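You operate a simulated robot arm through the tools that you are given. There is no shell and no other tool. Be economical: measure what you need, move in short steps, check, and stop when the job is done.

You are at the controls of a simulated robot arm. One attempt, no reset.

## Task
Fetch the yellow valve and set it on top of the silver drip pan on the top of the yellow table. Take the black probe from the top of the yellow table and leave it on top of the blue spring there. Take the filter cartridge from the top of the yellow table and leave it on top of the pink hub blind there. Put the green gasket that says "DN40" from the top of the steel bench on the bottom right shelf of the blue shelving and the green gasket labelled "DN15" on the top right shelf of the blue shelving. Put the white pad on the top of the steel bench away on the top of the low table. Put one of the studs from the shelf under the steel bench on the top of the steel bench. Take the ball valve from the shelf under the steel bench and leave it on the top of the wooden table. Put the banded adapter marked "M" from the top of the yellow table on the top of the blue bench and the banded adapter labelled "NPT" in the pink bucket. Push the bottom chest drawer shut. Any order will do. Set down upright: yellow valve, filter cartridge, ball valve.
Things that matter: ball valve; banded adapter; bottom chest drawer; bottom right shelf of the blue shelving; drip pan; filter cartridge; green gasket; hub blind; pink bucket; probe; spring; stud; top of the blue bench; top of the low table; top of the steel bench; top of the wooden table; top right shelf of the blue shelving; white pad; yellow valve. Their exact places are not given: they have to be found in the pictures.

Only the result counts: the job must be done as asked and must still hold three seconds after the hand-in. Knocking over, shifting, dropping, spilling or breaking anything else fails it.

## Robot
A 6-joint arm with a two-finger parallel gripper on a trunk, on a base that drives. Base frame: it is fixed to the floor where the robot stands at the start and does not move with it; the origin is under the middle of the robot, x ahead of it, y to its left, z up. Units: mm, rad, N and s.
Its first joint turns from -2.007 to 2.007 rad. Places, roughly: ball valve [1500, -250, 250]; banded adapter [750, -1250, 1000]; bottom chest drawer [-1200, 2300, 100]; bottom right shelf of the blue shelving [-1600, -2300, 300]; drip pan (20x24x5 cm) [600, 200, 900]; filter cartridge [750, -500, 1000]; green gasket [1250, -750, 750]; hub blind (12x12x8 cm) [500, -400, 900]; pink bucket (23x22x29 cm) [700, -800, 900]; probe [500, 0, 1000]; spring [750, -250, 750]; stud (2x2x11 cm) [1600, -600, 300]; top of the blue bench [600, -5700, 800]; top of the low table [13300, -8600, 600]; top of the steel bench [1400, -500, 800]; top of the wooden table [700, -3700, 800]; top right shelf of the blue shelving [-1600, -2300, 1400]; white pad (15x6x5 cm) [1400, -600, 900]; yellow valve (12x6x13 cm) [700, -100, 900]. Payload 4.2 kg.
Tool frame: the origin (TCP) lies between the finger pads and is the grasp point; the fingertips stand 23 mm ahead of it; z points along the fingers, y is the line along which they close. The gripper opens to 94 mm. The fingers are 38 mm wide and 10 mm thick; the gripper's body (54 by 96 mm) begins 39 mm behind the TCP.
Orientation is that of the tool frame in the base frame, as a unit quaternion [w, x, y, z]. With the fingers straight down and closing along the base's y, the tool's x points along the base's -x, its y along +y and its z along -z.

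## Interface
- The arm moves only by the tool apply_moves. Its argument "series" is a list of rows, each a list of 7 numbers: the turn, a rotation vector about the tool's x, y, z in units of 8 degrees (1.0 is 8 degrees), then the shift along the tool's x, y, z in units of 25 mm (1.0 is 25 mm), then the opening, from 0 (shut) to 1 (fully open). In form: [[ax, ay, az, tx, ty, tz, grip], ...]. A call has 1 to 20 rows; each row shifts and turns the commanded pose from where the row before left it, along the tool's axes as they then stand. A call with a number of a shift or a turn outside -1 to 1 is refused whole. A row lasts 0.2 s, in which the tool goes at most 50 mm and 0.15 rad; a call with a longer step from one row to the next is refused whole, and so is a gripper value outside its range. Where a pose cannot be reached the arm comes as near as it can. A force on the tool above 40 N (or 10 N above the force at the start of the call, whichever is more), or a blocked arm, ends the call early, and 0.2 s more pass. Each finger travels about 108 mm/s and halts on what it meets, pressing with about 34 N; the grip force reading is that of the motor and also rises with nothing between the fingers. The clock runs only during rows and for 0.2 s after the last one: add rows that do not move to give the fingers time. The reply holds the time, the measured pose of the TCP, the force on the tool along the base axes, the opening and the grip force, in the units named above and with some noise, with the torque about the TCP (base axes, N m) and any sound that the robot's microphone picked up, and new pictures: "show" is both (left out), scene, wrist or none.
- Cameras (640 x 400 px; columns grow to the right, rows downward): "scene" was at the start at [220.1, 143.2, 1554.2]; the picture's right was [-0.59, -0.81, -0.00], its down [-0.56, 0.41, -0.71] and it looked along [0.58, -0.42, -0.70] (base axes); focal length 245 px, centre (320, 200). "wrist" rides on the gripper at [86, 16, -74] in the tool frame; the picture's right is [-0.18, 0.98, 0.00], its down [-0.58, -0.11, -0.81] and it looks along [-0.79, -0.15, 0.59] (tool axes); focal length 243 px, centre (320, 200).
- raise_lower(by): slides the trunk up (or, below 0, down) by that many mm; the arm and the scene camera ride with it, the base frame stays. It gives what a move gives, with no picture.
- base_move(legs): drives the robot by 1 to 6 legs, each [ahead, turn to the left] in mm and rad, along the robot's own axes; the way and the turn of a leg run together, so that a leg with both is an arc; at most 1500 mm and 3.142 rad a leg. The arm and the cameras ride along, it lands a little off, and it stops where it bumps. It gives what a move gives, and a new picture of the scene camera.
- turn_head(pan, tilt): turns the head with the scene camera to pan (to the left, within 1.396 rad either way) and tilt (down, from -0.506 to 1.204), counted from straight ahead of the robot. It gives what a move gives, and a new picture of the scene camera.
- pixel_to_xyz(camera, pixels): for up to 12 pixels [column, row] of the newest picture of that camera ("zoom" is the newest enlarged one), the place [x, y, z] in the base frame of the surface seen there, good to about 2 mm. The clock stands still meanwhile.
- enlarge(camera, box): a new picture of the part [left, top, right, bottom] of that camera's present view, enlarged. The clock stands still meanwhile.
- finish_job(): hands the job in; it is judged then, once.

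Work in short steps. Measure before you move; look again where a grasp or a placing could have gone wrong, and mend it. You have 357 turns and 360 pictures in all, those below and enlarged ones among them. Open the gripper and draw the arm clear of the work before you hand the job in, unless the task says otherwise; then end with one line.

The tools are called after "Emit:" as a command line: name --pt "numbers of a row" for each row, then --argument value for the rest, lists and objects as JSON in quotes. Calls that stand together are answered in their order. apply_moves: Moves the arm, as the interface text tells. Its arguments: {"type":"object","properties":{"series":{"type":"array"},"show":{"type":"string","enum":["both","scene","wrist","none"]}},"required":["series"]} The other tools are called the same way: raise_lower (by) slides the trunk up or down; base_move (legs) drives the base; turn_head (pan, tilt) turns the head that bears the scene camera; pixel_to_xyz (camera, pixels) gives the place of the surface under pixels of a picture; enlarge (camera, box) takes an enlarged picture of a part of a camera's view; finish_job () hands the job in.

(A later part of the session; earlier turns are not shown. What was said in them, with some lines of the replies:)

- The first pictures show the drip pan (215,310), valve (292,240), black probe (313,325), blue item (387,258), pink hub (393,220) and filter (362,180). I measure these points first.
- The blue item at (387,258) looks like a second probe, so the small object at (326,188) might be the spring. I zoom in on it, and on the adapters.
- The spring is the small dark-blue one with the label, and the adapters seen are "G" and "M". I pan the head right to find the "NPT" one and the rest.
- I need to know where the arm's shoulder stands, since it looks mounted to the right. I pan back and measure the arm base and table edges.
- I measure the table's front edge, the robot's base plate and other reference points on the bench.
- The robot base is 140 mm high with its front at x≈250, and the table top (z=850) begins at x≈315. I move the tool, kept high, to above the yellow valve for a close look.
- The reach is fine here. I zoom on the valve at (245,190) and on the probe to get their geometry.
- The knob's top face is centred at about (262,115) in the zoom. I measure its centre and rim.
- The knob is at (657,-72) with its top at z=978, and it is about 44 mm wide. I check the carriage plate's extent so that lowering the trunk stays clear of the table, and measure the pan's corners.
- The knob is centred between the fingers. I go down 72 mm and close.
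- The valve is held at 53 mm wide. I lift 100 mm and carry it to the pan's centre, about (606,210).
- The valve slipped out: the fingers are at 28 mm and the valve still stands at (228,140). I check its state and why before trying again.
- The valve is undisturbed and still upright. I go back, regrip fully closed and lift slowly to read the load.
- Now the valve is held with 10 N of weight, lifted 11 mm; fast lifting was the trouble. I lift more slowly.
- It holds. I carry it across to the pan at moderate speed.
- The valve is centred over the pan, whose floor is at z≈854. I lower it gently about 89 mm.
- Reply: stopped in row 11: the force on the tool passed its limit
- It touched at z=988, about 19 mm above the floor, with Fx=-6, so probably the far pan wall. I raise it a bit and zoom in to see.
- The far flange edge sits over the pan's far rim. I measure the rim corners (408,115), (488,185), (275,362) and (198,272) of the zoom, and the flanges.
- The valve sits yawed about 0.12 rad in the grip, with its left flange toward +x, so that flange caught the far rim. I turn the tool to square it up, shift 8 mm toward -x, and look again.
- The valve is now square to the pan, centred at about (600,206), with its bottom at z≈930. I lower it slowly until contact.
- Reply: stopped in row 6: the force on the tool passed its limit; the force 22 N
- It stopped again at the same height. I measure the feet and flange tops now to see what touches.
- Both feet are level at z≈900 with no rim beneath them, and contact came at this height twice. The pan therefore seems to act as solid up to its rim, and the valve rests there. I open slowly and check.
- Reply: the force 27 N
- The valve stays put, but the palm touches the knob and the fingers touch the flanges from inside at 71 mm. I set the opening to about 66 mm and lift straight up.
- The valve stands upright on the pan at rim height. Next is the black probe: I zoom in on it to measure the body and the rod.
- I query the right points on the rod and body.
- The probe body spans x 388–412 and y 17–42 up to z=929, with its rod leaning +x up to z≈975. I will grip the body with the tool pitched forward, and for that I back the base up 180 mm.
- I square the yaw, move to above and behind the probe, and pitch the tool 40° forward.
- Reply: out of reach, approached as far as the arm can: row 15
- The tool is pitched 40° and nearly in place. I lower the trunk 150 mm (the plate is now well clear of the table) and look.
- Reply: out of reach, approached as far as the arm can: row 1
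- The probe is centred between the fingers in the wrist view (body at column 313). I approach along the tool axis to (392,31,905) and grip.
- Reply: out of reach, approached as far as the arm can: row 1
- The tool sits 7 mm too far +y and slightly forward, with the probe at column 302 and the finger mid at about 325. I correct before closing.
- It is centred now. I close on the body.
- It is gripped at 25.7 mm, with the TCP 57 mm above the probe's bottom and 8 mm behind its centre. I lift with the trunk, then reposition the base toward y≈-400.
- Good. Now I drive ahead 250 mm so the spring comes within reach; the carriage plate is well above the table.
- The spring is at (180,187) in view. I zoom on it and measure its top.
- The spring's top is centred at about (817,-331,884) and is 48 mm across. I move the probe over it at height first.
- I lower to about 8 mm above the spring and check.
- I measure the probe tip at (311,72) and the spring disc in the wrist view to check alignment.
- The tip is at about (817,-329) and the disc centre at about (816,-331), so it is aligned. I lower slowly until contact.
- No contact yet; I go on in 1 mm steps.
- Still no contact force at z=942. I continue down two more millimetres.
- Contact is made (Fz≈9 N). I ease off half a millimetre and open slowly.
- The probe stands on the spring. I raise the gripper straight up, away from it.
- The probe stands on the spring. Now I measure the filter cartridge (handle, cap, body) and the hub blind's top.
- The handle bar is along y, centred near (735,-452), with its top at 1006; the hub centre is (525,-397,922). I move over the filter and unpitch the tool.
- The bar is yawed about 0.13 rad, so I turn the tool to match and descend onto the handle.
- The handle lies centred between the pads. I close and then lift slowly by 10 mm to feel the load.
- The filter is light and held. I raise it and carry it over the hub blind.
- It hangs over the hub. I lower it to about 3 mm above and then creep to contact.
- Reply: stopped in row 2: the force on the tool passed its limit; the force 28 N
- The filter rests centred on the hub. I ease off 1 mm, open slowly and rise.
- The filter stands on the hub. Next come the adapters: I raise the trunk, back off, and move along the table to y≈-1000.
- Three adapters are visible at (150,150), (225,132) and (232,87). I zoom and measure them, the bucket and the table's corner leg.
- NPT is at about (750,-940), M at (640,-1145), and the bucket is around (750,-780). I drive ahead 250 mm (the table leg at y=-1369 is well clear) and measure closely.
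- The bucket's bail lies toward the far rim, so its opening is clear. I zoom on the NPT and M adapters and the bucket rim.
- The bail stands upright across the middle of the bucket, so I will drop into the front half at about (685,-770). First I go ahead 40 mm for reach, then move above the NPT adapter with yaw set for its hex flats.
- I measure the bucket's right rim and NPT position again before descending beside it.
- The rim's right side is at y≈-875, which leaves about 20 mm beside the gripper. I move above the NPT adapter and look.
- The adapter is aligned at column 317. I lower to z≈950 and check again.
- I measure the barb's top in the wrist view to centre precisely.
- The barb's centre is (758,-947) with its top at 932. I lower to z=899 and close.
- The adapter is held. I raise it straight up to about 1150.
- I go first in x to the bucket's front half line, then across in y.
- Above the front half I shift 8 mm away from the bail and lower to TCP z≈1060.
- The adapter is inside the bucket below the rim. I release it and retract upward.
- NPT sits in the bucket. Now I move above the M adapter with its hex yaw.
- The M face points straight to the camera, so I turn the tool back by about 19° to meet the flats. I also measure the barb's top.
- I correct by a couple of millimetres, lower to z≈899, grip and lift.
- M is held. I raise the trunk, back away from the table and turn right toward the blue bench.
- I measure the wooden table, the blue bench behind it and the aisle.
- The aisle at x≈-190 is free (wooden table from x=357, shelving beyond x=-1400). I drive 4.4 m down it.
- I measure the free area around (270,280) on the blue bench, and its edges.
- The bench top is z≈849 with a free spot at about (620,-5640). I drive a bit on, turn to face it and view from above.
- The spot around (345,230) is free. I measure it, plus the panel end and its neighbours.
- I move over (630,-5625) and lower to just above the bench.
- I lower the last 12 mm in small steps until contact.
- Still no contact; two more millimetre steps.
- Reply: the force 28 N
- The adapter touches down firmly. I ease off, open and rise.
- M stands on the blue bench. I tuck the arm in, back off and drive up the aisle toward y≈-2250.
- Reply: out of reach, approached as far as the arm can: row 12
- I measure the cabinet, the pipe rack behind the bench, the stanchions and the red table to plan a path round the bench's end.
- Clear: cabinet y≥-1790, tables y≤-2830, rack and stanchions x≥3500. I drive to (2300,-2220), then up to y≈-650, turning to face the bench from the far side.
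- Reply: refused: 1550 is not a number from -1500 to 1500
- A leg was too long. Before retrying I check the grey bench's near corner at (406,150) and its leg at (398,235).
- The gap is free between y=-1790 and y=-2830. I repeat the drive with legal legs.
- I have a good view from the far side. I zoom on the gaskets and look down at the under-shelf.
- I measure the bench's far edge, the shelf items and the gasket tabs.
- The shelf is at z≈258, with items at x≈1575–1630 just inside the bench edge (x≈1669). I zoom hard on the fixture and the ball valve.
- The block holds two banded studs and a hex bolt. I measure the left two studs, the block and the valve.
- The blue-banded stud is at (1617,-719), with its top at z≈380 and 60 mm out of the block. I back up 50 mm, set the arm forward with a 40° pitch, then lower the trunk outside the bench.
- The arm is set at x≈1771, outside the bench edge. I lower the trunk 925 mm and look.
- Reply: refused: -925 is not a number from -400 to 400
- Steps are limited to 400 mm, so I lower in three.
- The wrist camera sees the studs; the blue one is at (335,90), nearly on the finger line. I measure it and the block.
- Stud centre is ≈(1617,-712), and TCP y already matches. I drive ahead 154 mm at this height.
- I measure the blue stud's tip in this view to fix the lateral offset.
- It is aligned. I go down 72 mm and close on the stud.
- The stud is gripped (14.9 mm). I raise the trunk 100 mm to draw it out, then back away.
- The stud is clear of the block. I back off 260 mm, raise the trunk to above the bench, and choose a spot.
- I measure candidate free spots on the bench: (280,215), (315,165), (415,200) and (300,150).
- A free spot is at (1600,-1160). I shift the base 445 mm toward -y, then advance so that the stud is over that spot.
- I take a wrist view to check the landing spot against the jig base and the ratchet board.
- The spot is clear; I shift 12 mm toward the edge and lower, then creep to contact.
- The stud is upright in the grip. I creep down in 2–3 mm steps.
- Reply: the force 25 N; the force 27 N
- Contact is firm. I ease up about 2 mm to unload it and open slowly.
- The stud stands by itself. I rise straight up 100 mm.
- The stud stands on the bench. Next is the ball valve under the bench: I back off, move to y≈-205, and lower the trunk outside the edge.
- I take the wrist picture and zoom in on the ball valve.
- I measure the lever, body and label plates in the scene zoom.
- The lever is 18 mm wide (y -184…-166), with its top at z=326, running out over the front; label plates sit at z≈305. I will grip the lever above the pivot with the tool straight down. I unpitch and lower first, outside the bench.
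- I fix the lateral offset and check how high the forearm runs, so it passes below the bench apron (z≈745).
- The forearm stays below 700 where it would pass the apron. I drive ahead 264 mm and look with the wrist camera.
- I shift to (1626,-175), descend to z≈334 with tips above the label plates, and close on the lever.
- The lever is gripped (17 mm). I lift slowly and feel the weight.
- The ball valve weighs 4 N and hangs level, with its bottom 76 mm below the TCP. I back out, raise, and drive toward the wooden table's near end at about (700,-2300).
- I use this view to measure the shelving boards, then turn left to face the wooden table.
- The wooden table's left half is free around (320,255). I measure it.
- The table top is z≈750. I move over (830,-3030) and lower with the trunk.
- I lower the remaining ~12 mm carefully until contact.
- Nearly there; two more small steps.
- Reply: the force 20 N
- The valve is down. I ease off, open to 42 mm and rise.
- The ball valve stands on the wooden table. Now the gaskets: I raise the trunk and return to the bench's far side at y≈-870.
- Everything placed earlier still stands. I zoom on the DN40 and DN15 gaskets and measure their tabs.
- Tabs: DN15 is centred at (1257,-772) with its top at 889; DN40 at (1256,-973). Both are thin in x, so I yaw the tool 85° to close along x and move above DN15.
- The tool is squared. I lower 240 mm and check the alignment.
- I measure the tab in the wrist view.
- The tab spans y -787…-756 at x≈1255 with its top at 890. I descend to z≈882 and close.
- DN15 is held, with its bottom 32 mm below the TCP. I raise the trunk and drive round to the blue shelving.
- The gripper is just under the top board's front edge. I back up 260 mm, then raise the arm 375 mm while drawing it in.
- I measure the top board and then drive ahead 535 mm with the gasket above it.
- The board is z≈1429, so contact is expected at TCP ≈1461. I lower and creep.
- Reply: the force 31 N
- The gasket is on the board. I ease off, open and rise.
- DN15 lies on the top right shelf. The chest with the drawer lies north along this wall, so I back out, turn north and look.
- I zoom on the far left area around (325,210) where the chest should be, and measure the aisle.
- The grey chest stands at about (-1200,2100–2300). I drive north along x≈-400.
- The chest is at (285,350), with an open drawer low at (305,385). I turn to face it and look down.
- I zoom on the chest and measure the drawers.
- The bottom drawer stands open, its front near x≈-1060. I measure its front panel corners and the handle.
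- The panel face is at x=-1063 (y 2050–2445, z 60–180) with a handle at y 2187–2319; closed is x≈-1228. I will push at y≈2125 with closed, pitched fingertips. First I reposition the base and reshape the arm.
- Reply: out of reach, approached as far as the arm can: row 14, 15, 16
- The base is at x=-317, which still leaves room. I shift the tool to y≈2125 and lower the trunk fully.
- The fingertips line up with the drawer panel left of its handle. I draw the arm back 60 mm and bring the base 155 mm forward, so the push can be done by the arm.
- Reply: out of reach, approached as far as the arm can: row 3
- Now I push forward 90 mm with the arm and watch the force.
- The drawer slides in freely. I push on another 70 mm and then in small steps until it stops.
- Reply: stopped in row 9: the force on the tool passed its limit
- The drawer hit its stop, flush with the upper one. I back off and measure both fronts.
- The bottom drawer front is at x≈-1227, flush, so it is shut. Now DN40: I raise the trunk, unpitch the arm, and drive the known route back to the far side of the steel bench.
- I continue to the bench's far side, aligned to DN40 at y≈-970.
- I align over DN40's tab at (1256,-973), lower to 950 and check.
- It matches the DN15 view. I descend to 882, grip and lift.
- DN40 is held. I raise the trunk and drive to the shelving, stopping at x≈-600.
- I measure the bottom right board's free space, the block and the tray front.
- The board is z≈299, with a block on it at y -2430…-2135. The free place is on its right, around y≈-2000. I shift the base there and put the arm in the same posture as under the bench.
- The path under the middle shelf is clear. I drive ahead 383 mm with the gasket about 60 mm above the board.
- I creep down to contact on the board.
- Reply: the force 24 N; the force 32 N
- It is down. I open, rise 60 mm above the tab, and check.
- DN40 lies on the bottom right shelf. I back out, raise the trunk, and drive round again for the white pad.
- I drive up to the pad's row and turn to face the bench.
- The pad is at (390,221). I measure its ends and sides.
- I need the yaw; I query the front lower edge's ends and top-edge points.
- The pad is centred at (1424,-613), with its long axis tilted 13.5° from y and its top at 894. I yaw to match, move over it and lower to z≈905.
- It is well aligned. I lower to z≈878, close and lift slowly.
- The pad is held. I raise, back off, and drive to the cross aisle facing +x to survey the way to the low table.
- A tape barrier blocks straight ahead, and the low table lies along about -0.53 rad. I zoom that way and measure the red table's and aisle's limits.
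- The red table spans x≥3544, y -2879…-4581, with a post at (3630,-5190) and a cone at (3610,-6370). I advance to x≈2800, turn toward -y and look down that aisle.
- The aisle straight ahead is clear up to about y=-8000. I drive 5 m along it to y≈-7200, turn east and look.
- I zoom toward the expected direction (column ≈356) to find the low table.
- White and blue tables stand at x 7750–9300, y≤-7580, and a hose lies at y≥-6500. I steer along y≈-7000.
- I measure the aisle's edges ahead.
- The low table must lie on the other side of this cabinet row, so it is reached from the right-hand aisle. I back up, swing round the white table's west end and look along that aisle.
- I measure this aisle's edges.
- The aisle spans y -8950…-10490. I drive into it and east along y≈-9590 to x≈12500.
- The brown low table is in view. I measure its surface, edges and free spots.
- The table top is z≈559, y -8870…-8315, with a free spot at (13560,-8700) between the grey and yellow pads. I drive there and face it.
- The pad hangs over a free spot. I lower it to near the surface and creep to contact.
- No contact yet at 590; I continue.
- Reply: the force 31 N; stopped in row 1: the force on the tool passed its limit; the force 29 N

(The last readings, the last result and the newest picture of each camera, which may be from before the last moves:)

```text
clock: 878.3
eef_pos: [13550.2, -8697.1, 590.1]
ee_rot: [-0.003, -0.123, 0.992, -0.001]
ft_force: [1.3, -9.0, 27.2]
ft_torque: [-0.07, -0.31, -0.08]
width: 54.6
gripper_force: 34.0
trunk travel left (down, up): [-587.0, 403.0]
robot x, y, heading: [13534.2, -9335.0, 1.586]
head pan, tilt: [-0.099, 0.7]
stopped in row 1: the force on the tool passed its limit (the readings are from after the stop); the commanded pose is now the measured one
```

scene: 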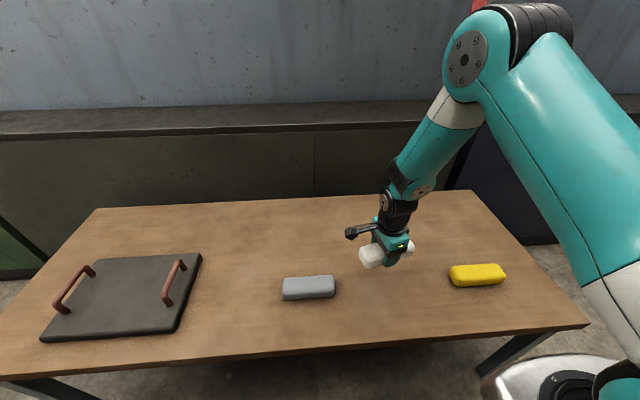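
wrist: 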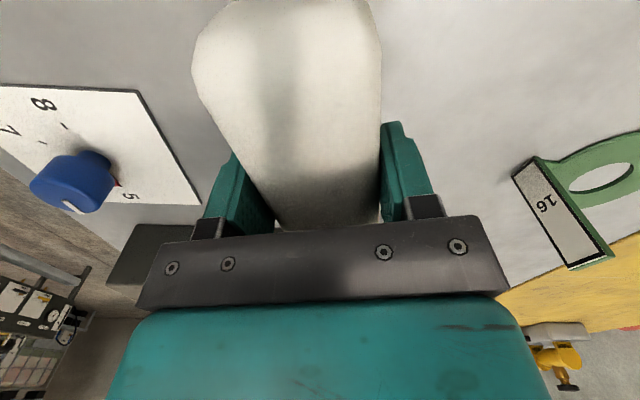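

Contact. I ease off, open fully and rise.

Emit:
apply_moves --pt "0 0 0 0 0 -0.04 0" --pt "0 0 0 0 0 0 0.62" --pt "0 0 0 0 0 0 0.75" --pt "0 0 0 0 0 0 1" --pt "0 0 0 0 0 0 1" --pt "0 0 0 0 0 -0.5 1" --pt "0 0 0 0 0 -1 1" --pt "0 0 0 0 0 -1 1" --pt "0 0 0 0 0 -1 1" --pt "0 0 0 0 0 -1 1" --show "scene"

```text
clock: 880.5
eef_pos: [13551.9, -8697.3, 700.7]
ee_rot: [-0.004, -0.123, 0.992, 0.0]
ft_force: [0.6, 0.2, -0.7]
ft_torque: [0.02, 0.01, -0.01]
width: 93.9
gripper_force: 0.0
trunk travel left (down, up): [-587.0, 403.0]
robot x, y, heading: [13539.6, -9327.9, 1.588]
head pan, tilt: [-0.099, 0.7]
```

scene: 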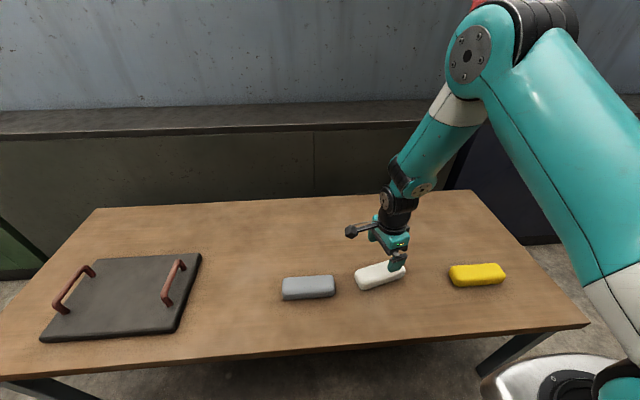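

The white pad lies on the low table. The arm is already above it; I raise and back away from the table.

Emit:
raise_lower --by 200

Emit:
base_move --legs '[[-250, 0]]'

```text
clock: 882.7
eef_pos: [13553.0, -8697.3, 901.3]
ee_rot: [-0.002, -0.123, 0.992, 0.0]
ft_force: [0.1, 0.7, -0.1]
ft_torque: [0.0, 0.03, 0.0]
width: 94.1
gripper_force: 0.0
trunk travel left (down, up): [-787.0, 203.0]
robot x, y, heading: [13534.5, -9333.2, 1.586]
head pan, tilt: [-0.099, 0.7]
```

```text
clock: 884.5
eef_pos: [13555.1, -8948.1, 900.2]
ee_rot: [-0.003, -0.123, 0.992, 0.0]
ft_force: [0.7, -0.6, 0.0]
ft_torque: [-0.02, -0.01, -0.03]
width: 93.9
gripper_force: 0.0
trunk travel left (down, up): [-787.0, 203.0]
robot x, y, heading: [13539.6, -9582.6, 1.587]
head pan, tilt: [-0.099, 0.7]
```

scene: 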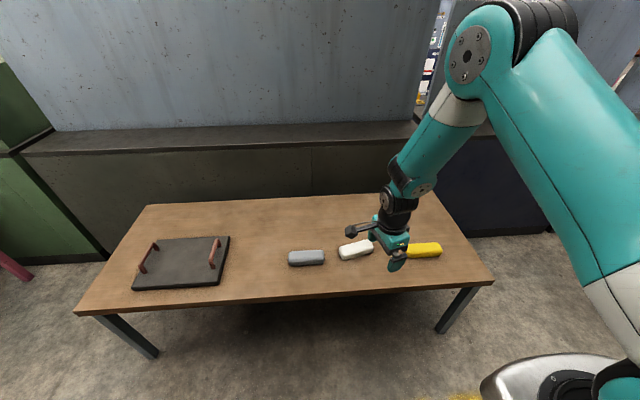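

All the parts are in place, the gripper is open and the arm is clear of the work. I hand the job in.

Emit:
finish_job

```text
The job is handed in.
```

I did every step of the task and handed the job in; the result of the judging was not shown.
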